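You operate a simulated robot arm through the tools that you are given. There is no shell and no other tool. Be economical: measure what you need, move in short steps, check, and stop when the job is done.

The job below is to be done with a simulated two-armed robot. You get a single attempt, and the scene is never put back.

Task
Take the rag from the top of the window table and lay it out flat on the top of the ledger table.
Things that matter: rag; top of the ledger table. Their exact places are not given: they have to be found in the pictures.

Only the result counts: the job must be done as asked and must still hold three seconds after the hand-in. Knocking over, shifting, dropping, spilling or breaking anything else fails it.

Robot
Two 7-joint arms with two-finger parallel grippers on one trunk, on a base that drives. Base frame: it is fixed to the floor where the robot stands at the start and does not move with it; the origin is under the middle of the robot, x ahead of it, y to its left, z up. Readings come in mm, degrees, newtons and seconds.
The left shoulder is at the start at [70, 163, 1020], the right one opposite. Places, roughly: top of the ledger table [-1500, 500, 700]. Payload 3.43 kg a hand.
Tool frame (each hand has its own): the origin (TCP) lies between the finger pads and is the grasp point; the fingertips stand 34 mm ahead of it; z points along the fingers, y is the line along which they close. Largest opening 128 mm; finger width 24, thickness 12; the body of the gripper, 48 by 130 mm, starts 96 mm behind the TCP.
Orientation is told as [roll, pitch, yaw] about the base's x, y, z axes, in that order, counted from this pose: with the fingers straight down and closing along the base's y, the tool's x points along the base's -x, its y along +y and its z along -z.

Tools
- The arms move only by the tool move_arm. It takes "left_commands", "right_commands" or both (then of equal length, played together; a hand with none holds still); each is a list of rows, each a list of 7 numbers: the shift along the tool's x, y, z in mm, then the turn, a rotation vector about the tool's x, y, z in rad, then the gripper command, from -1 (fully open) to 1 (shut), values between in proportion. In form: [[tx, ty, tz, wx, wy, wz, fingers], ...]. A call has 1 to 10 rows; each row shifts and turns the commanded pose from where the row before left it, along the tool's axes as they then stand. Each row takes 0.2 s and may step no farther than 50 mm and 8.6 degrees from the row before; otherwise, or with a gripper value out of range, the whole call is refused. Where a pose cannot be reached the arm comes as near as it can. A force on the tool above 40 N (or 10 N above the force at the start of the call, whichever is more), or a blocked arm, ends the call early, and 0.2 s more pass. The fingers move at their own pace (about 153 mm/s each) and stop on an object; they squeeze with about 31 N. The grip force told is the motor's: it shows also when the fingers shut on nothing. Time passes only in rows, and 0.2 s behind the last, so rows that do not move let the fingers close. It gives the time, the measured TCP pose, the force on the tool (base axes), the opening and the grip force at its end, in the units of the frame above (readings bear some noise).
- Cameras (640 x 400 px; columns grow to the right, rows downward): "scene" is now at [129.9, -5.2, 1232.7]; the picture's right is [-0.06, -1.00, 0.00], its down [-0.71, 0.04, -0.70] and it looks along [0.70, -0.04, -0.71] (base axes); focal length 248 px, centre (320, 200). "left" rides on the left gripper at [76, 11, -160] in its tool frame; the picture's right is [-0.15, 0.99, 0.00], its down [-0.88, -0.13, -0.46] and it looks along [-0.45, -0.07, 0.89] (tool axes); focal length 234 px, centre (320, 200). "right" rides on the right gripper at [76, -11, -160] in its tool frame; the picture's right is [0.15, 0.99, 0.00], its down [-0.88, 0.13, -0.46] and it looks along [-0.45, 0.07, 0.89] (tool axes); focal length 234 px, centre (320, 200).
- get_image(camera): a new picture of that camera. The clock stands still meanwhile.
- raise_lower(by): slides the trunk up (or, below 0, down) by that many mm; the arms and the scene camera ride with it, the base frame stays. It gives what a move gives, with no picture.
- drive_base(legs): drives the robot by 1 to 6 legs, each [ahead, left, turn to the left] in mm, mm and degrees, along the robot's own axes; the way and the turn of a leg run together, so that a leg with both is an arc; at most 1500 mm and 180 degrees a leg. The arms and the cameras ride along, it lands a little off, and it stops where it bumps. It gives what a move gives.
- head_to(pan, tilt): turns the head with the scene camera to pan (to the left, within 86 degrees either way) and tilt (down, from -29 to 69), counted from straight ahead of the robot. It gives what a move gives.
- probe_pixels(camera, pixels): for up to 12 pixels [column, row] of the newest picture of that camera ("zoom" is the newest enlarged one), the place [x, y, z] in the base frame of the surface seen there, good to about 2 mm. The clock stands still meanwhile.
- close_up(camera, box): a new picture of the part [left, top, right, bottom] of that camera's present view, enlarged. The clock stands still meanwhile.
- close_job(): hands the job in; it is judged then, once.

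Work in short steps. Measure before you move; look again where a grasp or a placing could have gone wrong, and mend it. You have 80 turns and 78 pictures in all, those below and enlarged ones among them. Open the grippers and draw the arms clear of the work before you hand the job in, unless the task says otherwise; then end with one line.

The tools are called after ">>>" as a command line: name --argument value ..., lists and objects as JSON in quotes. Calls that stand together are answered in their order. move_arm: Moves the arms, as the interface text tells. Its arguments: {"type":"object","properties":{"left_commands":{"type":"array","items":{"type":"array","items":{"type":"number"}}},"right_commands":{"type":"array","items":{"type":"array","items":{"type":"number"}}}},"required":[]} The other tools are called the same way: raise_lower (by) slides the trunk up or down; drive_base (legs) drives the base; head_to (pan, tilt) turns the head that bears the scene camera; get_image (camera) takes a picture; probe_pixels (camera, pixels) gives the place of the surface under pixels of a picture; close_up (camera, box) takes an enlarged picture of a part of a camera's view; close_job () hands the job in.

At the start:

```text
clock: 0.0
left_tcp_pos: [700.3, 257.0, 939.4]
left_tool_rot: [0.0, 0.0, 0.0]
left_force: [-0.2, 0.4, 0.2]
left_finger_gap: 128.0
left_grip_force: 0.1
right_tcp_pos: [585.5, -280.2, 883.1]
right_tool_rot: [0.1, 0.0, 0.1]
right_force: [-0.6, -0.2, -0.3]
right_finger_gap: 128.2
right_grip_force: 0.1
trunk travel left (down, up): [-500.0, 440.0]
robot x, y, heading: [0.3, -0.3, 0.0]
head pan, tilt: [-3.3, 45.5]
```

scene: 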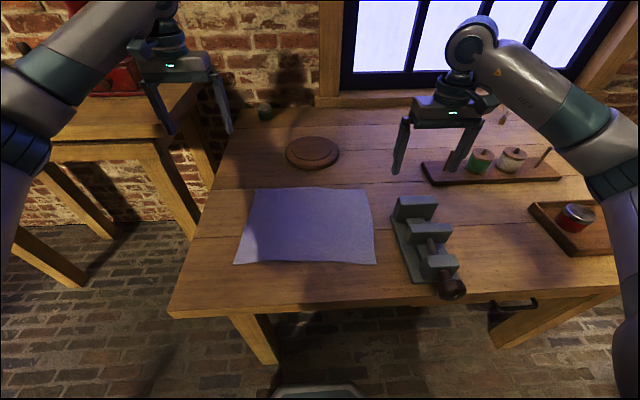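
right: 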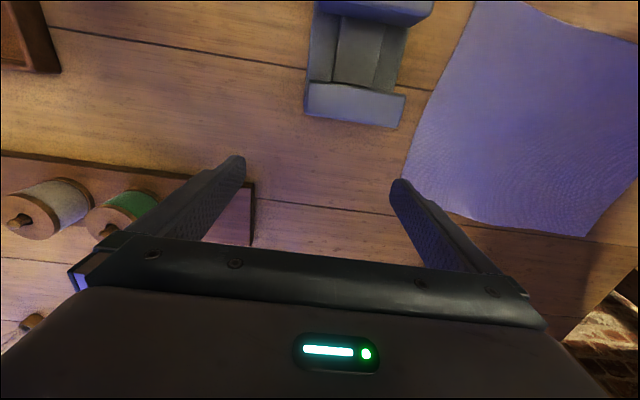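
left: 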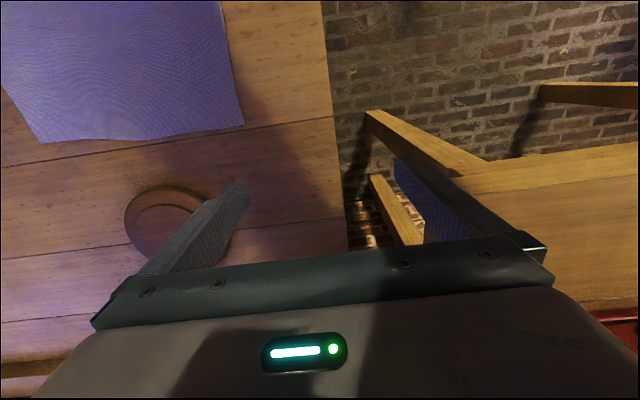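

The rag is seen at about (310,225) in the scene picture; I probe its corners, edges and the neighbouring things.

>>> probe_pixels --camera "scene" --pixels '[[256, 190], [366, 190], [235, 262], [375, 263], [310, 225], [310, 189], [305, 263], [313, 150], [415, 210], [180, 312], [250, 225], [371, 225]]'

>>> close_up --camera "scene" --box '[220, 170, 400, 282]'

```text
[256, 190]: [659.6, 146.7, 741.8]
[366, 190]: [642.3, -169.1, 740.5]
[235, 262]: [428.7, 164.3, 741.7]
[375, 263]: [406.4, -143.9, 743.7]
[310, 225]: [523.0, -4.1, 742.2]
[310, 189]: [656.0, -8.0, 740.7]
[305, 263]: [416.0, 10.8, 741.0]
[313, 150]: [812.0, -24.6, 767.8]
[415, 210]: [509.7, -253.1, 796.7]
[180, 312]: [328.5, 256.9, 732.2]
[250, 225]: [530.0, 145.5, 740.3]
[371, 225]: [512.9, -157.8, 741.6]
```

```text
3.56 times, centred on (310, 226) of scene
```

zoom: 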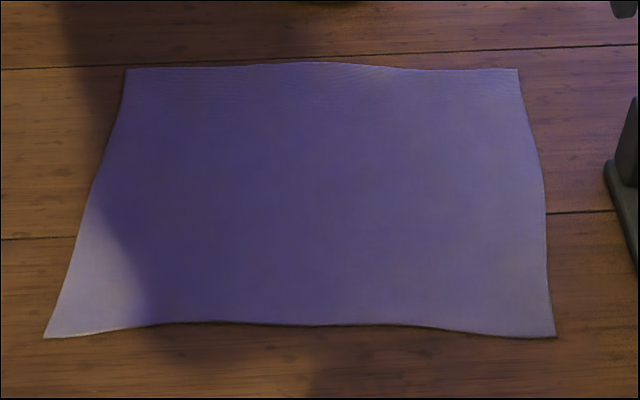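

The rag spans about x 410–658, y −160..155, with its top at z≈741. I'll bring both hands above the far corners, partly closed (~40 mm gap).

>>> move_arm --left_commands '[[15, -33, 25, 0, 0, 0, 0.4], [15, -33, 25, 0, 0, 0, 0.4], [15, -33, 25, 0, 0, 0, 0.4], [13, -33, 24, 0, 0, 0, 0.4]]' --right_commands '[[-11, 37, 11, 0, 0, 0, 0.4], [-11, 37, 11, 0, 0, 0, 0.4], [-11, 37, 11, 0, 0, 0, 0.4], [-11, 37, 10, 0, 0, 0, 0.4]]'

>>> get_image --camera "left"

>>> get_image --camera "right"

>>> get_image --camera "scene"

```text
clock: 1.0
left_tcp_pos: [642.2, 126.3, 840.5]
left_tool_rot: [0.0, 0.1, 0.1]
left_force: [-0.1, -0.3, 0.6]
left_finger_gap: 38.3
left_grip_force: 0.1
right_tcp_pos: [629.1, -133.7, 842.2]
right_tool_rot: [-0.1, 0.1, -0.1]
right_force: [0.2, -1.2, -0.8]
right_finger_gap: 38.5
right_grip_force: 0.0
trunk travel left (down, up): [-500.0, 440.0]
robot x, y, heading: [-2.2, 1.5, 0.3]
head pan, tilt: [-3.3, 45.5]
```

```text
73 pictures are left
```

left: 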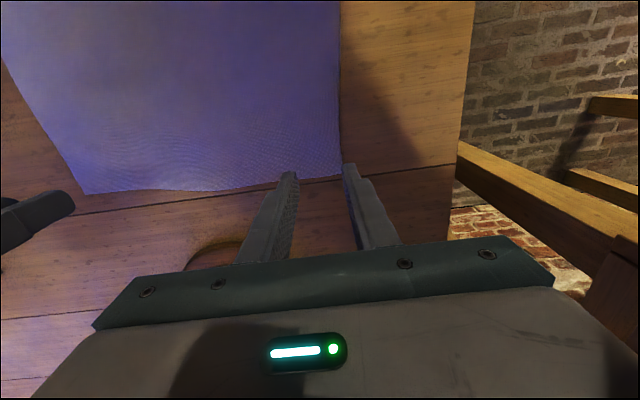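

```text
72 pictures are left
```

right: 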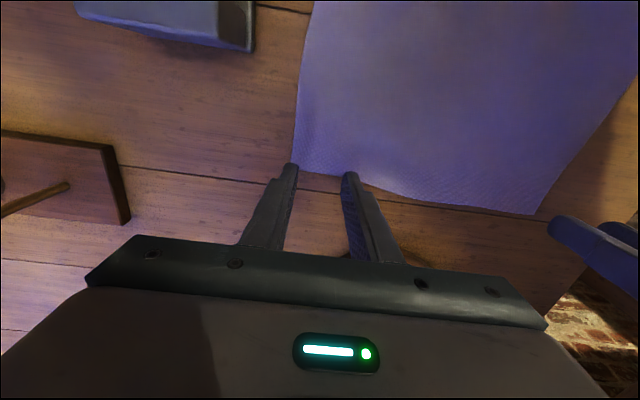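

```text
71 pictures are left
```

scene: 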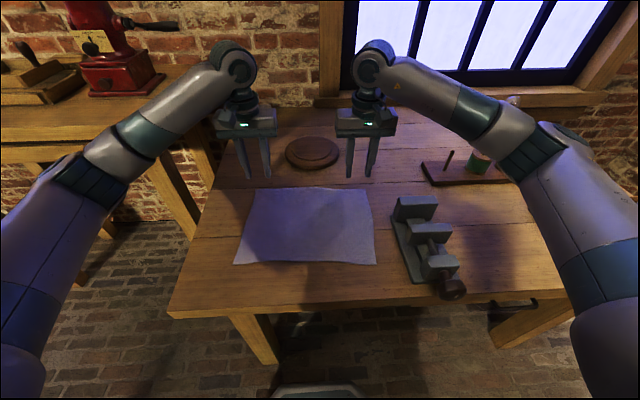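

The left picture shows the far-left corner at about (340,178) and the right one shows the far-right corner at (300,172). I'll measure them exactly, and the bare table beside them.

>>> probe_pixels --camera "left" --pixels '[[336, 172], [300, 160], [380, 150], [270, 182], [338, 100]]'

>>> probe_pixels --camera "right" --pixels '[[304, 165], [330, 165], [260, 150], [390, 185], [304, 90], [125, 220]]'

```text
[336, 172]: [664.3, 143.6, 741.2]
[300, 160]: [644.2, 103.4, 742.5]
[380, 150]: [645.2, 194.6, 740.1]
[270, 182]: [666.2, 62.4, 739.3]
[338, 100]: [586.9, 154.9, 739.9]
```

```text
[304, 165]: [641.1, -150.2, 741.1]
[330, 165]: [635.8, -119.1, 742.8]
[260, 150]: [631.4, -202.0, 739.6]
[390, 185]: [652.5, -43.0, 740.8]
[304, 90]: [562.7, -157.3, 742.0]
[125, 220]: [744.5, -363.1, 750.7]
```

Table is at z≈740, so fingertips touch at TCP z≈774. I lower both hands to about 777, just inside the corners.

>>> move_arm --left_commands '[[-3, -8, 32, 0, 0, 0, 0.4], [0, 0, 31, 0, 0, 0, 0.4], [0, 0, 0, 0, 0, 0, 0.4]]' --right_commands '[[4, 7, 32, 0, 0, 0, 0.4], [0, 0, 32, 0, 0, 0, 0.4], [0, 0, 0, 0, 0, 0, 0.4]]'

>>> get_image --camera "left"

>>> get_image --camera "right"

```text
clock: 1.8
left_tcp_pos: [644.3, 118.5, 780.1]
left_tool_rot: [-0.1, 0.0, 0.0]
left_force: [-0.2, -0.4, -0.1]
left_finger_gap: 38.4
left_grip_force: 0.0
right_tcp_pos: [624.6, -124.9, 777.6]
right_tool_rot: [0.0, -0.1, 0.0]
right_force: [0.4, -0.6, 0.7]
right_finger_gap: 38.3
right_grip_force: 0.0
trunk travel left (down, up): [-500.0, 440.0]
robot x, y, heading: [-1.7, 1.4, 0.1]
head pan, tilt: [-3.3, 45.5]
```

```text
70 pictures are left
```

left: 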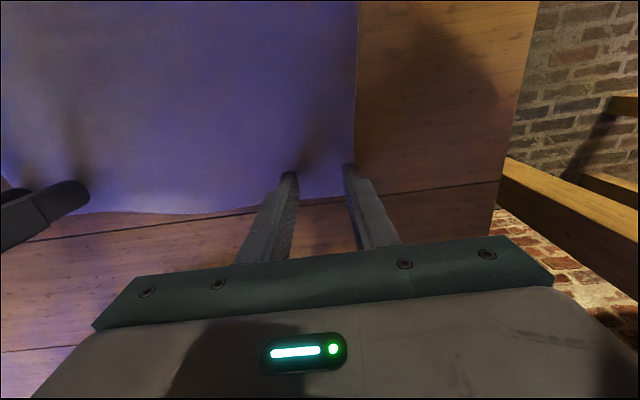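

```text
69 pictures are left
```

right: 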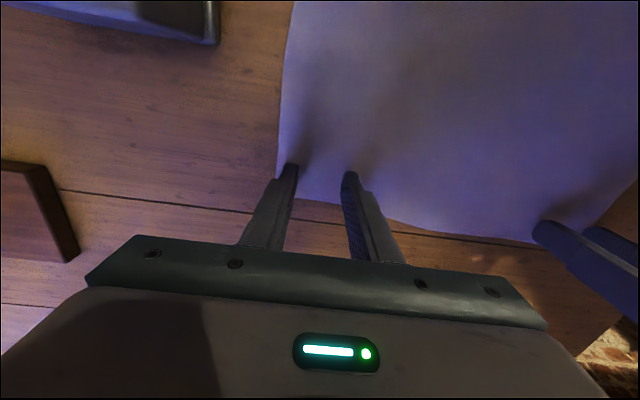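

Both pairs of fingers straddle cloth just above the table. I press down lightly (to about 773) and close.

>>> move_arm --left_commands '[[0, -4, 7, 0, 0, 0, 0.4], [0, 0, 0, 0, 0, 0, 0.7], [0, 0, 0, 0, 0, 0, 1], [0, 0, 0, 0, 0, 0, 1], [0, 0, 0, 0, 0, 0, 1]]' --right_commands '[[0, 0, 4.5, 0, 0, 0, 0.4], [0, 0, 0, 0, 0, 0, 0.7], [0, 0, 0, 0, 0, 0, 1], [0, 0, 0, 0, 0, 0, 1], [0, 0, 0, 0, 0, 0, 1]]'

>>> get_image --camera "left"

>>> get_image --camera "right"

```text
clock: 3.0
left_tcp_pos: [643.6, 114.1, 776.2]
left_tool_rot: [-0.1, -0.2, 0.0]
left_force: [4.7, -0.1, 20.1]
left_finger_gap: 2.2
left_grip_force: 31.3
right_tcp_pos: [624.3, -125.9, 774.4]
right_tool_rot: [0.1, -0.3, 0.0]
right_force: [5.7, 0.6, 23.8]
right_finger_gap: 1.8
right_grip_force: 30.7
trunk travel left (down, up): [-500.0, 440.0]
robot x, y, heading: [0.1, -0.4, 0.1]
head pan, tilt: [-3.3, 45.5]
```

```text
68 pictures are left
```

left: 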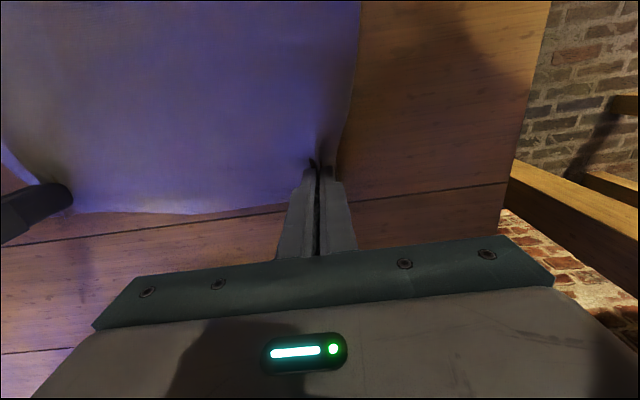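

```text
67 pictures are left
```

right: 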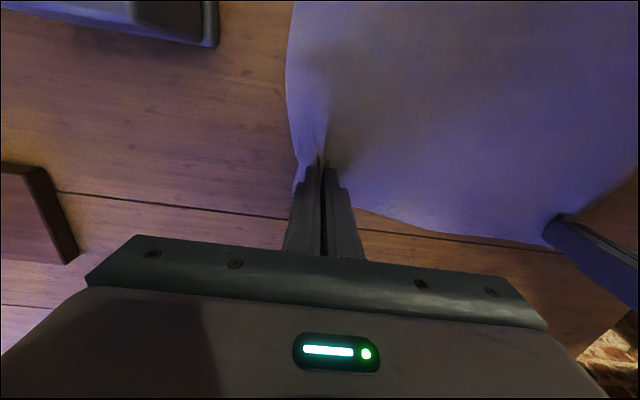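

Both grips hold a pinch of cloth (gap ≈2 mm, cloth gathered at the fingers). I lift 100 mm and check.

>>> move_arm --left_commands '[[0, 0, -20, 0, 0, 0, 1], [0, 0, -25, 0, 0, 0, 1], [0, 0, -25, 0, 0, 0, 1], [0, 0, -30, 0, 0, 0, 1]]' --right_commands '[[0, 0, -20, 0, 0, 0, 1], [0, 0, -25, 0, 0, 0, 1], [0, 0, -25, 0, 0, 0, 1], [0, 0, -30, 0, 0, 0, 1]]'

>>> get_image --camera "scene"

```text
clock: 4.0
left_tcp_pos: [644.5, 113.6, 871.6]
left_tool_rot: [0.0, -0.1, 0.0]
left_force: [0.0, -3.3, 0.2]
left_finger_gap: 2.1
left_grip_force: 31.1
right_tcp_pos: [623.8, -126.4, 871.5]
right_tool_rot: [0.0, 0.1, 0.1]
right_force: [-0.2, 3.2, 0.0]
right_finger_gap: 1.7
right_grip_force: 30.7
trunk travel left (down, up): [-500.0, 440.0]
robot x, y, heading: [1.1, 0.2, -0.0]
head pan, tilt: [-3.3, 45.5]
```

```text
66 pictures are left
```

scene: 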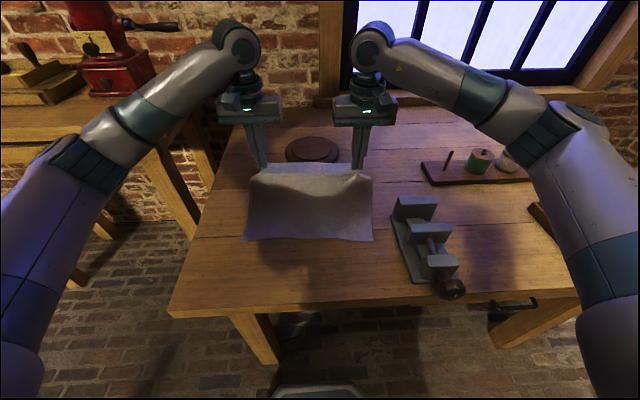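

The rag comes up with both hands. I raise the trunk by 300 mm so that it hangs free, and look at the sides for driving room.

>>> raise_lower --by 300

>>> get_image --camera "scene"

>>> head_to --pan 86 --tilt 25

>>> get_image --camera "scene"

>>> head_to --pan -86 --tilt 25

>>> get_image --camera "scene"

```text
clock: 7.0
left_tcp_pos: [645.2, 113.3, 1170.9]
left_tool_rot: [0.0, 0.0, 0.0]
left_force: [-1.0, -3.6, 0.4]
left_finger_gap: 2.0
left_grip_force: 31.4
right_tcp_pos: [624.8, -125.8, 1171.4]
right_tool_rot: [0.0, 0.1, 0.0]
right_force: [0.9, 1.8, 0.1]
right_finger_gap: 1.9
right_grip_force: 30.9
trunk travel left (down, up): [-800.0, 140.0]
robot x, y, heading: [1.2, 0.8, 0.0]
head pan, tilt: [-3.3, 45.5]
```

```text
65 pictures are left
```

scene: 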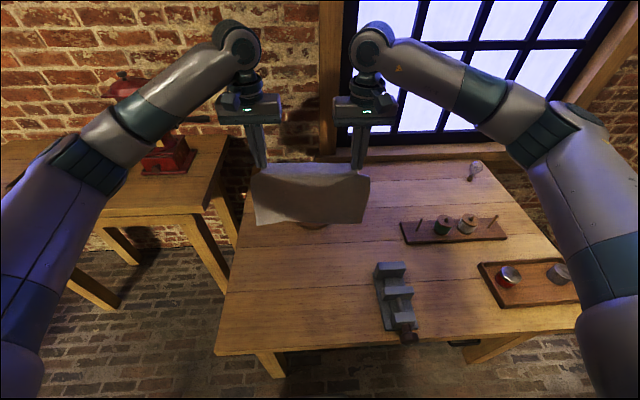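

```text
clock: 8.6
left_tcp_pos: [645.2, 113.3, 1170.9]
left_tool_rot: [0.0, 0.0, 0.0]
left_force: [0.0, -3.0, 0.3]
left_finger_gap: 2.0
left_grip_force: 30.6
right_tcp_pos: [624.1, -125.7, 1170.3]
right_tool_rot: [0.0, -0.1, 0.0]
right_force: [0.3, 3.1, -1.0]
right_finger_gap: 1.7
right_grip_force: 31.5
trunk travel left (down, up): [-800.0, 140.0]
robot x, y, heading: [0.4, -2.9, 0.0]
head pan, tilt: [85.9, 25.0]
```

```text
64 pictures are left
```

scene: 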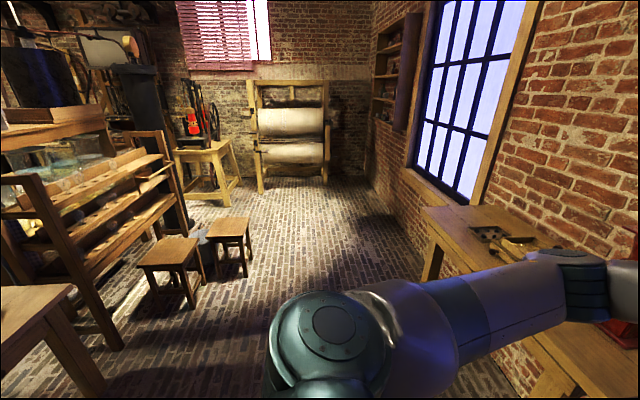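

```text
clock: 11.2
left_tcp_pos: [645.4, 113.1, 1172.7]
left_tool_rot: [0.1, 0.0, 0.0]
left_force: [-0.4, -2.5, -0.2]
left_finger_gap: 2.0
left_grip_force: 31.0
right_tcp_pos: [624.2, -126.2, 1169.8]
right_tool_rot: [0.0, 0.0, 0.1]
right_force: [0.0, 2.5, 0.4]
right_finger_gap: 2.2
right_grip_force: 30.8
trunk travel left (down, up): [-800.0, 140.0]
robot x, y, heading: [-0.9, 0.1, 0.0]
head pan, tilt: [-85.9, 25.0]
```

```text
63 pictures are left
```

scene: 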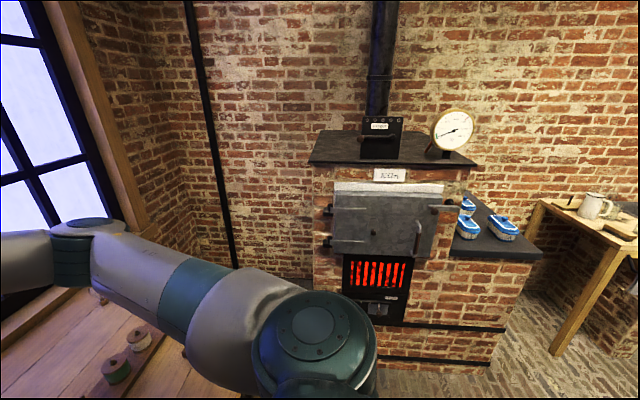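

The rag hangs free. I probe the surroundings on the right, then will turn back left for the table edge seen there.

>>> probe_pixels --camera "scene" --pixels '[[345, 330], [500, 280], [600, 270], [560, 350], [450, 390]]'

>>> head_to --pan 86 --tilt 40

>>> get_image --camera "scene"

>>> probe_pixels --camera "scene" --pixels '[[10, 230], [60, 220], [5, 330], [150, 200], [240, 150], [30, 100], [120, 100], [200, 300]]'

```text
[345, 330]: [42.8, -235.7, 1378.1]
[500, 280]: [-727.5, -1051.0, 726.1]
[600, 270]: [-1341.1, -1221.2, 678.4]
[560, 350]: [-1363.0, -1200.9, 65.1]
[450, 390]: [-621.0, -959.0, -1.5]
```

```text
clock: 13.8
left_tcp_pos: [644.3, 113.3, 1171.3]
left_tool_rot: [-0.1, 0.0, 0.0]
left_force: [0.2, -2.7, 0.1]
left_finger_gap: 1.9
left_grip_force: 31.2
right_tcp_pos: [625.0, -127.3, 1171.3]
right_tool_rot: [0.0, 0.0, 0.0]
right_force: [0.6, 2.2, 0.1]
right_finger_gap: 1.9
right_grip_force: 30.9
trunk travel left (down, up): [-800.0, 140.0]
robot x, y, heading: [0.9, -0.6, 0.1]
head pan, tilt: [85.9, 40.0]
```

```text
62 pictures are left
```

scene: 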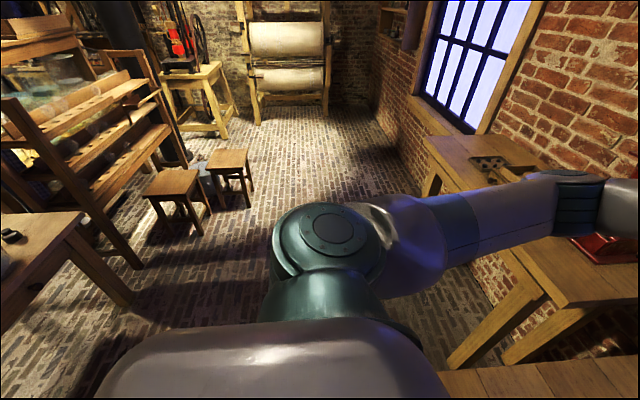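

```text
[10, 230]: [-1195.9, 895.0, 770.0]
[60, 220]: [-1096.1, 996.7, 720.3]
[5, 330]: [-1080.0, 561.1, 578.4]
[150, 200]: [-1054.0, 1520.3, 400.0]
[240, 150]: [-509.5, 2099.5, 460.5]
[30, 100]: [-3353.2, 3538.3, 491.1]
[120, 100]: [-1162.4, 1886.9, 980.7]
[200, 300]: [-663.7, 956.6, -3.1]
```

The ledger table's near edge lies at x≈−1080, y up to ≈1000. I back off 200 mm and turn right by 90°, then look.

>>> drive_base --legs '[[-200, 0, 0], [0, 0, -90]]'

>>> head_to --pan -80 --tilt 35

>>> get_image --camera "scene"

```text
clock: 19.3
left_tcp_pos: [-86.7, -646.6, 1171.8]
left_tool_rot: [-0.1, 0.1, -90.4]
left_force: [-2.1, -0.5, -1.2]
left_finger_gap: 1.9
left_grip_force: 31.0
right_tcp_pos: [-325.8, -624.7, 1170.7]
right_tool_rot: [0.1, 0.1, -90.5]
right_force: [4.0, 0.2, -1.0]
right_finger_gap: 1.9
right_grip_force: 31.4
trunk travel left (down, up): [-800.0, 140.0]
robot x, y, heading: [-193.9, -0.1, -90.3]
head pan, tilt: [85.9, 40.0]
```

```text
clock: 21.8
left_tcp_pos: [-86.6, -646.2, 1171.4]
left_tool_rot: [-0.1, 0.0, -90.4]
left_force: [-2.6, -0.8, -0.7]
left_finger_gap: 2.0
left_grip_force: 30.7
right_tcp_pos: [-325.8, -623.9, 1170.5]
right_tool_rot: [-0.2, 0.0, -90.4]
right_force: [2.6, -0.9, -0.4]
right_finger_gap: 1.7
right_grip_force: 30.6
trunk travel left (down, up): [-800.0, 140.0]
robot x, y, heading: [-199.4, 0.6, -90.4]
head pan, tilt: [-80.0, 35.0]
```

```text
61 pictures are left
```

scene: 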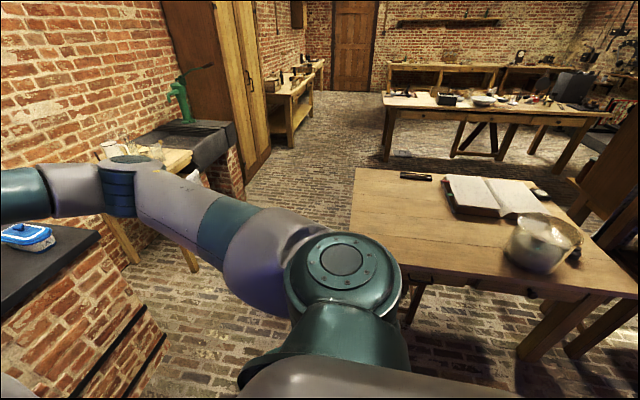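

The ledger table is at the right, with a book at (495,195), bowl at (540,240), pen at (415,176); the near-left part is free. I measure the edges and objects.

>>> probe_pixels --camera "scene" --pixels '[[357, 172], [352, 250], [600, 290], [445, 180], [465, 212], [520, 215], [505, 250], [402, 176], [545, 215], [625, 285], [430, 230], [545, 270]]'

>>> close_up --camera "scene" --box '[340, 150, 640, 337]'

```text
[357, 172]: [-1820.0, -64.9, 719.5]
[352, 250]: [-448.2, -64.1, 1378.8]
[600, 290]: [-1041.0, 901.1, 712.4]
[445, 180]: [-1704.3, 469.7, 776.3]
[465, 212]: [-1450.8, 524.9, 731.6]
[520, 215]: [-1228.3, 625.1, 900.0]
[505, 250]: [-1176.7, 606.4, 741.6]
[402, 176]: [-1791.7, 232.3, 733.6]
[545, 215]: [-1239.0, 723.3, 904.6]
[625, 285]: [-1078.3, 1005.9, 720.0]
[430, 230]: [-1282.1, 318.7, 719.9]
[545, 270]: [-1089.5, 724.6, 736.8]
```

```text
2.13 times, centred on (490, 244) of scene
```

zoom: 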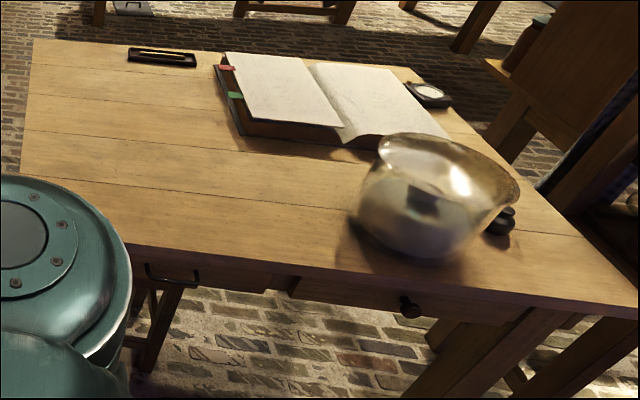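

Table top z=720, near edge x≈−1041, left edge y≈−65; bowl from y≈590, book from x≈−1430 beyond. I'll lay the rag around (−1260, 150). Now turn the rest and look.

>>> drive_base --legs '[[0, 0, -89.6], [300, -150, 0]]'

>>> head_to --pan 0 --tilt 55

>>> get_image --camera "scene"

```text
clock: 27.9
left_tcp_pos: [-1141.5, 56.8, 1172.7]
left_tool_rot: [0.0, -0.1, 178.6]
left_force: [-0.9, 2.4, -0.4]
left_finger_gap: 1.8
left_grip_force: 31.1
right_tcp_pos: [-1115.2, 296.9, 1172.3]
right_tool_rot: [0.0, 0.0, 178.6]
right_force: [-0.7, -2.7, 0.6]
right_finger_gap: 1.9
right_grip_force: 31.1
trunk travel left (down, up): [-800.0, 140.0]
robot x, y, heading: [-494.2, 154.3, 178.8]
head pan, tilt: [-80.0, 35.0]
```

```text
clock: 29.4
left_tcp_pos: [-1142.6, 58.3, 1171.3]
left_tool_rot: [0.1, 0.1, 178.7]
left_force: [0.3, 2.0, 0.0]
left_finger_gap: 1.8
left_grip_force: 31.1
right_tcp_pos: [-1116.2, 298.2, 1172.0]
right_tool_rot: [0.0, 0.0, 178.7]
right_force: [0.1, -2.4, -0.6]
right_finger_gap: 1.8
right_grip_force: 30.8
trunk travel left (down, up): [-800.0, 140.0]
robot x, y, heading: [-494.7, 158.1, 178.6]
head pan, tilt: [0.0, 55.0]
```

```text
59 pictures are left
```

scene: 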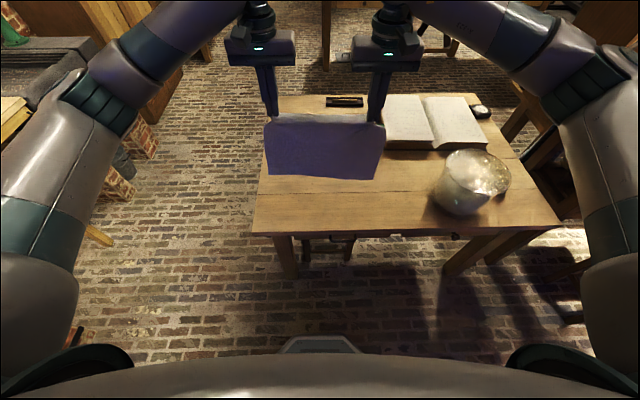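

The view is clear; I measure table corner, bowl's left side, book, and the rag's hanging edges.

>>> probe_pixels --camera "scene" --pixels '[[256, 228], [263, 180], [437, 195], [446, 165], [385, 145], [269, 173], [376, 177], [320, 175], [270, 120], [380, 124], [325, 120], [320, 343]]'

```text
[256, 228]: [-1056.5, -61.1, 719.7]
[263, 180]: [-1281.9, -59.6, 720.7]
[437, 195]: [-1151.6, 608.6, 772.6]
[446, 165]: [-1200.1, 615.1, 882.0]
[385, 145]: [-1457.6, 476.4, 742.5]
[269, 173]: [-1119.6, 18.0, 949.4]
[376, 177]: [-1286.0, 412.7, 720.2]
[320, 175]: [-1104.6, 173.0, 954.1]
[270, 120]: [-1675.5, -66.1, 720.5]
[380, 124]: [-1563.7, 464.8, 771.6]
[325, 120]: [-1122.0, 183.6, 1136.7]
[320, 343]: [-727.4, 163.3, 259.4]
```

The base front is 232 mm ahead of its centre, so there's room. I drive 130 mm ahead, straightening the heading, then draw both hands back 110 mm.

>>> drive_base --legs '[[130, 0, 1.3]]'

>>> move_arm --left_commands '[[27, 0, 0, 0, 0, 0, 1], [27, 0, 0, 0, 0, 0, 1], [27, 0, 0, 0, 0, 0, 1], [27, 0, 0, 0, 0, 0, 1], [0, 0, 0, 0, 0, 0, 1]]' --right_commands '[[27, 0, 0, 0, 0, 0, 1], [27, 0, 0, 0, 0, 0, 1], [27, 0, 0, 0, 0, 0, 1], [27, 0, 0, 0, 0, 0, 1], [0, 0, 0, 0, 0, 0, 1]]'

>>> raise_lower --by -190

>>> get_image --camera "scene"

```text
clock: 30.7
left_tcp_pos: [-1272.7, 48.9, 1173.6]
left_tool_rot: [0.0, -0.1, 179.5]
left_force: [0.2, 2.7, -0.4]
left_finger_gap: 1.9
left_grip_force: 30.5
right_tcp_pos: [-1250.2, 287.2, 1170.9]
right_tool_rot: [0.0, 0.0, 179.6]
right_force: [0.0, -1.8, 0.8]
right_finger_gap: 1.7
right_grip_force: 30.7
trunk travel left (down, up): [-800.0, 140.0]
robot x, y, heading: [-631.3, 159.6, 179.6]
head pan, tilt: [0.0, 55.0]
```

```text
clock: 31.9
left_tcp_pos: [-1166.0, 47.2, 1171.0]
left_tool_rot: [0.1, 0.1, 179.7]
left_force: [0.6, 2.4, 0.1]
left_finger_gap: 1.8
left_grip_force: 30.7
right_tcp_pos: [-1144.2, 285.8, 1170.1]
right_tool_rot: [0.0, 0.1, 179.7]
right_force: [-0.5, -3.3, 0.5]
right_finger_gap: 1.9
right_grip_force: 30.7
trunk travel left (down, up): [-800.0, 140.0]
robot x, y, heading: [-631.6, 159.6, 179.6]
head pan, tilt: [0.0, 55.0]
```

```text
clock: 34.0
left_tcp_pos: [-1165.2, 46.9, 980.0]
left_tool_rot: [0.0, 0.1, 179.6]
left_force: [0.4, 2.3, 0.2]
left_finger_gap: 2.2
left_grip_force: 31.6
right_tcp_pos: [-1143.5, 286.1, 982.9]
right_tool_rot: [0.0, 0.1, 179.8]
right_force: [0.9, -1.9, -0.1]
right_finger_gap: 1.9
right_grip_force: 30.8
trunk travel left (down, up): [-610.0, 330.0]
robot x, y, heading: [-626.8, 158.5, 179.7]
head pan, tilt: [0.0, 55.0]
```

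```text
58 pictures are left
```

scene: 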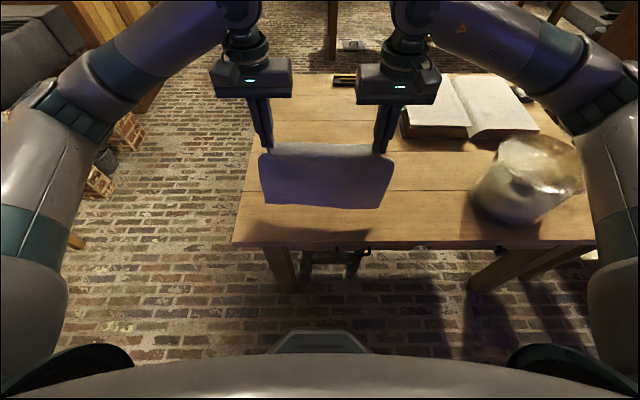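

The rag hangs about 40 mm over the table. I lower and move outward together so the free edge touches first, in half-stages.

>>> move_arm --left_commands '[[-10, 0, 20, 0, 0, 0, 1], [-10, 0, 20, 0, 0, 0, 1], [-10, 0, 13, 0, 0, 0, 1], [-13, 0, 13, 0, 0, 0, 1], [-13, 0, 13, 0, 0, 0, 1], [-13, 0, 13, 0, 0, 0, 1], [-13, 0, 13, 0, 0, 0, 1], [0, 0, 0, 0, 0, 0, 1]]' --right_commands '[[-10, 0, 20, 0, 0, 0, 1], [-10, 0, 20, 0, 0, 0, 1], [-10, 0, 13, 0, 0, 0, 1], [-13, 0, 13, 0, 0, 0, 1], [-13, 0, 13, 0, 0, 0, 1], [-13, 0, 13, 0, 0, 0, 1], [-13, 0, 13, 0, 0, 0, 1], [0, 0, 0, 0, 0, 0, 1]]'

>>> get_image --camera "scene"

```text
clock: 35.8
left_tcp_pos: [-1249.3, 47.8, 875.4]
left_tool_rot: [-0.1, 0.0, 179.6]
left_force: [0.8, 0.6, 0.2]
left_finger_gap: 2.1
left_grip_force: 31.3
right_tcp_pos: [-1226.4, 286.7, 876.7]
right_tool_rot: [0.0, 0.0, 179.7]
right_force: [-0.1, -1.5, -0.8]
right_finger_gap: 1.8
right_grip_force: 30.9
trunk travel left (down, up): [-610.0, 330.0]
robot x, y, heading: [-625.2, 159.2, 179.7]
head pan, tilt: [0.0, 55.0]
```

```text
57 pictures are left
```

scene: 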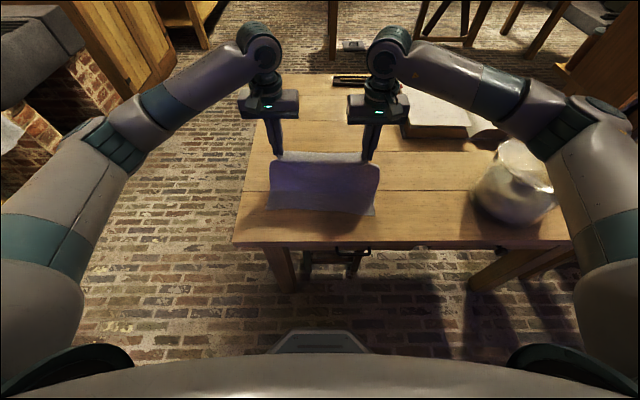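

The free edge is on the table near (320,212) and the rag trails toward the robot as wanted. I continue down the diagonal to just above the table.

>>> move_arm --left_commands '[[-14, 0, 14, 0, 0, 0, 1], [-14, 0, 14, 0, 0, 0, 1], [-14, 0, 14, 0, 0, 0, 1], [-14, 0, 14, 0, 0, 0, 1], [-14, 0, 14, 0, 0, 0, 1], [-14, 0, 14, 0, 0, 0, 1], [-14, 0, 14, 0, 0, 0, 1], [-12, 0, 12, 0, 0, 0, 1], [0, 0, 0, 0, 0, 0, 1]]' --right_commands '[[-14, 0, 14, 0, 0, 0, 1], [-14, 0, 14, 0, 0, 0, 1], [-14, 0, 14, 0, 0, 0, 1], [-14, 0, 14, 0, 0, 0, 1], [-14, 0, 14, 0, 0, 0, 1], [-14, 0, 14, 0, 0, 0, 1], [-14, 0, 14, 0, 0, 0, 1], [-12, 0, 12, 0, 0, 0, 1], [0, 0, 0, 0, 0, 0, 1]]'

>>> get_image --camera "scene"

>>> close_up --camera "scene" --box '[230, 80, 430, 240]'

```text
clock: 37.8
left_tcp_pos: [-1356.7, 48.1, 766.4]
left_tool_rot: [0.0, -0.1, 179.6]
left_force: [0.1, 1.3, -0.7]
left_finger_gap: 2.2
left_grip_force: 31.4
right_tcp_pos: [-1335.8, 286.0, 765.9]
right_tool_rot: [0.0, 0.0, 179.7]
right_force: [0.5, -1.1, -0.4]
right_finger_gap: 2.0
right_grip_force: 31.2
trunk travel left (down, up): [-610.0, 330.0]
robot x, y, heading: [-629.4, 153.9, 179.8]
head pan, tilt: [0.0, 55.0]
```

```text
56 pictures are left
```

scene: 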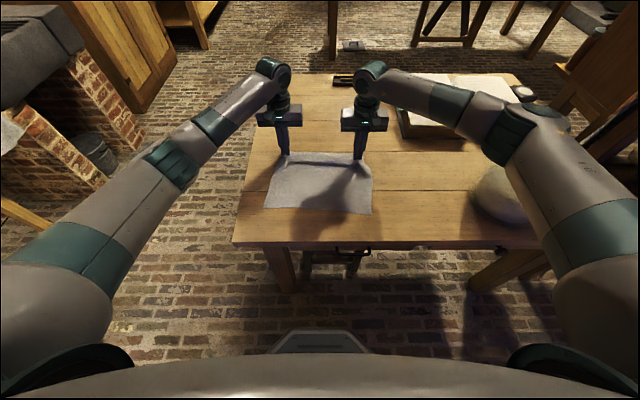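

```text
2.50 times, centred on (330, 160) of scene
```

zoom: 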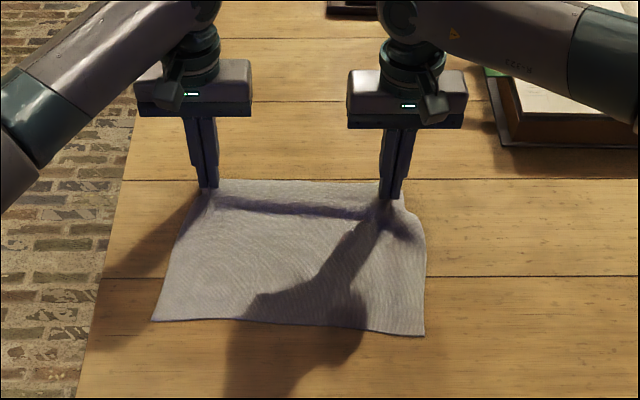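

It lies well, only the pinched edge is raised. I lower the last 9 mm with a small outward pull, then open to ~45 mm so the pinches spread.

>>> move_arm --left_commands '[[-7, 0, 5, 0, 0, 0, 1], [-8, 2, 5, 0, 0, 0, 1], [0, 0, 0, 0, 0, 0, 1], [0, 0, 0, 0, 0, 0, 0.8], [0, 0, 0, 0, 0, 0, 0.6], [0, 0, 0, 0, 0, 0, 0.4], [0, 0, 0, 0, 0, 0, 0.4]]' --right_commands '[[-7, 0, 5, 0, 0, 0, 1], [-8, -2, 5, 0, 0, 0, 1], [0, 0, 0, 0, 0, 0, 1], [0, 0, 0, 0, 0, 0, 0.8], [0, 0, 0, 0, 0, 0, 0.6], [0, 0, 0, 0, 0, 0, 0.4], [0, 0, 0, 0, 0, 0, 0.4]]'

>>> close_up --camera "scene" --box '[230, 80, 430, 240]'

>>> get_image --camera "left"

>>> get_image --camera "right"

```text
clock: 39.4
left_tcp_pos: [-1372.4, 45.8, 756.7]
left_tool_rot: [-0.1, 0.0, 179.6]
left_force: [0.4, 0.0, -0.3]
left_finger_gap: 38.3
left_grip_force: 0.0
right_tcp_pos: [-1350.9, 289.6, 756.3]
right_tool_rot: [0.0, -0.1, 179.8]
right_force: [-0.3, 0.0, -0.4]
right_finger_gap: 38.7
right_grip_force: 0.1
trunk travel left (down, up): [-610.0, 330.0]
robot x, y, heading: [-626.5, 157.9, 179.8]
head pan, tilt: [0.0, 55.0]
```

```text
2.50 times, centred on (330, 160) of scene
```

zoom: 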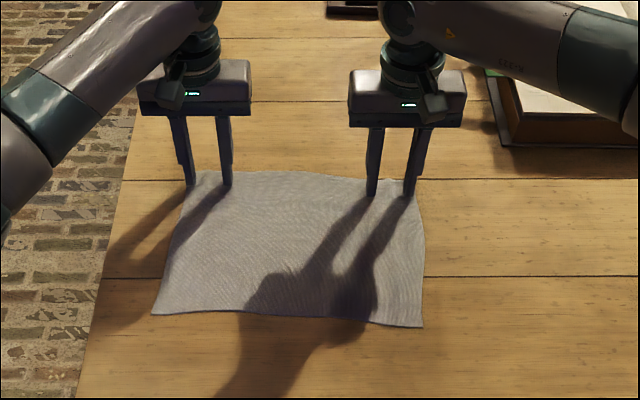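

```text
53 pictures are left
```

left: 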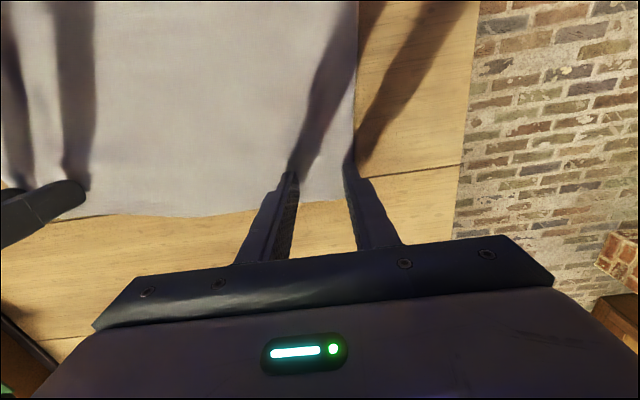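

```text
52 pictures are left
```

right: 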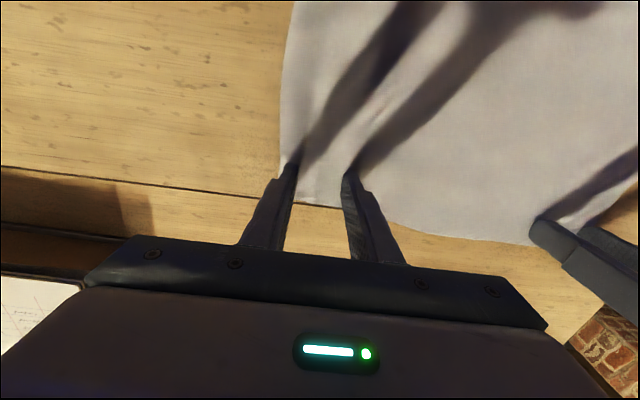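

The cloth has been released and has spread out. I lift the hands straight up, then raise the trunk and back away from the table.

>>> move_arm --left_commands '[[0, 0, -15, 0, 0, 0, 0.4], [0, 0, -25, 0, 0, 0, 0.4], [0, 0, -40, 0, 0, 0, 0.4], [0, 0, -40, 0, 0, 0, 0]]' --right_commands '[[0, 0, -15, 0, 0, 0, 0.4], [0, 0, -25, 0, 0, 0, 0.4], [0, 0, -40, 0, 0, 0, 0.4], [0, 0, -40, 0, 0, 0, 0]]'

>>> raise_lower --by 200

>>> drive_base --legs '[[-300, 0, 0]]'

>>> get_image --camera "scene"

>>> close_up --camera "scene" --box '[240, 80, 400, 220]'

```text
clock: 40.4
left_tcp_pos: [-1372.7, 49.1, 874.2]
left_tool_rot: [0.0, 0.0, 179.6]
left_force: [-0.5, -0.4, -0.2]
left_finger_gap: 64.1
left_grip_force: 0.0
right_tcp_pos: [-1349.7, 290.7, 874.9]
right_tool_rot: [0.0, 0.0, 179.6]
right_force: [-0.1, -0.4, -0.2]
right_finger_gap: 64.2
right_grip_force: 0.0
trunk travel left (down, up): [-610.0, 330.0]
robot x, y, heading: [-624.8, 155.5, 179.7]
head pan, tilt: [0.0, 55.0]
```

```text
clock: 42.5
left_tcp_pos: [-1373.5, 48.3, 1074.2]
left_tool_rot: [0.0, 0.0, 179.6]
left_force: [-0.2, -0.3, 0.1]
left_finger_gap: 63.9
left_grip_force: 0.0
right_tcp_pos: [-1350.3, 288.8, 1075.5]
right_tool_rot: [0.0, 0.0, 179.7]
right_force: [0.0, 0.0, -1.1]
right_finger_gap: 63.8
right_grip_force: 0.0
trunk travel left (down, up): [-810.0, 130.0]
robot x, y, heading: [-626.8, 156.6, 179.6]
head pan, tilt: [0.0, 55.0]
```

```text
clock: 44.6
left_tcp_pos: [-1072.8, 45.6, 1074.2]
left_tool_rot: [0.0, 0.2, 179.6]
left_force: [-0.1, 0.5, 0.4]
left_finger_gap: 64.0
left_grip_force: 0.1
right_tcp_pos: [-1050.0, 289.1, 1073.9]
right_tool_rot: [0.0, -0.1, 179.6]
right_force: [0.5, 0.4, 0.2]
right_finger_gap: 64.0
right_grip_force: 0.1
trunk travel left (down, up): [-810.0, 130.0]
robot x, y, heading: [-325.0, 154.6, 179.6]
head pan, tilt: [0.0, 55.0]
```

```text
51 pictures are left
```

scene: 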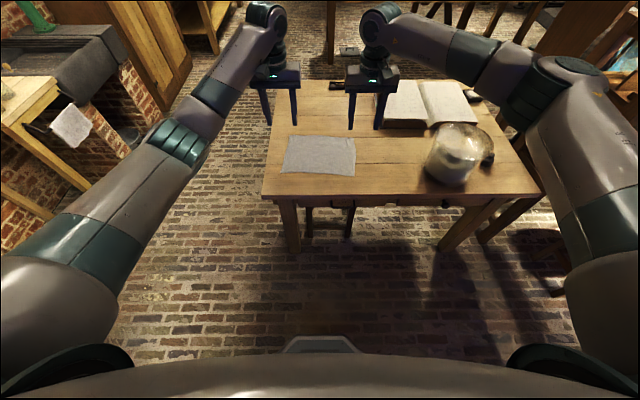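

```text
2.86 times, centred on (320, 150) of scene
```

zoom: 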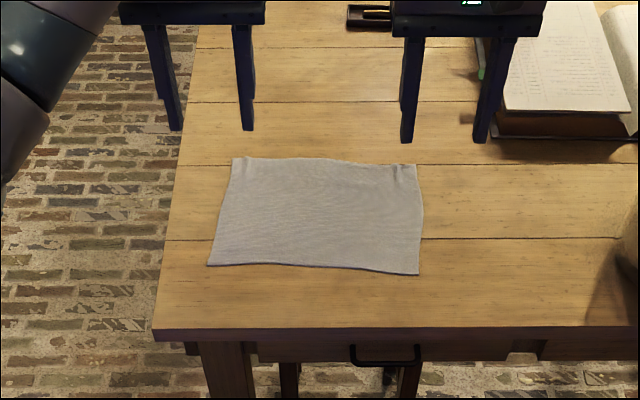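

The rag lies flat with small puckers at the far corners (235,160) and (405,170) of the zoom; I measure its extent and heights there.

>>> probe_pixels --camera "zoom" --pixels '[[236, 162], [412, 168], [212, 262], [416, 270], [320, 215], [400, 172], [405, 180], [247, 164], [325, 162], [310, 262], [222, 210], [419, 220]]'

>>> close_up --camera "scene" --box '[275, 125, 365, 181]'

```text
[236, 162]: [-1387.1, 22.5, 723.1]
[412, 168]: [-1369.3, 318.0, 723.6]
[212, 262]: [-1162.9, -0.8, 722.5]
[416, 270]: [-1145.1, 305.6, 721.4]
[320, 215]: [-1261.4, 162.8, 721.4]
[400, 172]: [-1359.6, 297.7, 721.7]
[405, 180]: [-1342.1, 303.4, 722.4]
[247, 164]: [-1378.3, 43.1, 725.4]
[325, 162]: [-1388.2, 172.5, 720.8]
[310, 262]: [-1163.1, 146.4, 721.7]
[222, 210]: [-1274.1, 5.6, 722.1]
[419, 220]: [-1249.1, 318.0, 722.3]
```

```text
7.11 times, centred on (320, 153) of scene
```

zoom: 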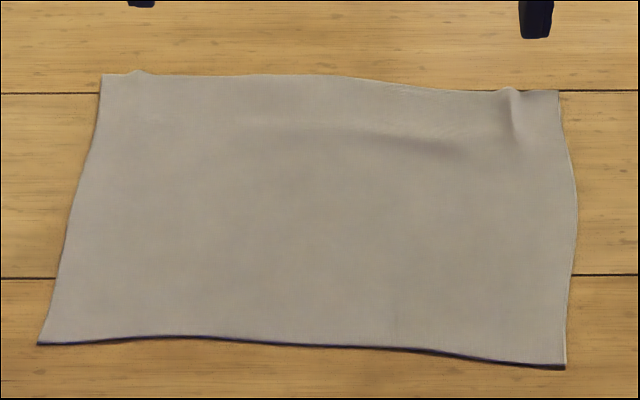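

The rag's full size (about 305 × 230 mm) is spread out within 2–5 mm of the table top, the bowl, book and pen stand as they were, and the hands are clear and open. I hand in.

>>> close_job

```text
The job is handed in.
```

The rag now lies flat on top of the ledger table; two puckers of a few millimetres remain at its far corners, and nothing else looks moved. The job is handed in, with no verdict shown yet.
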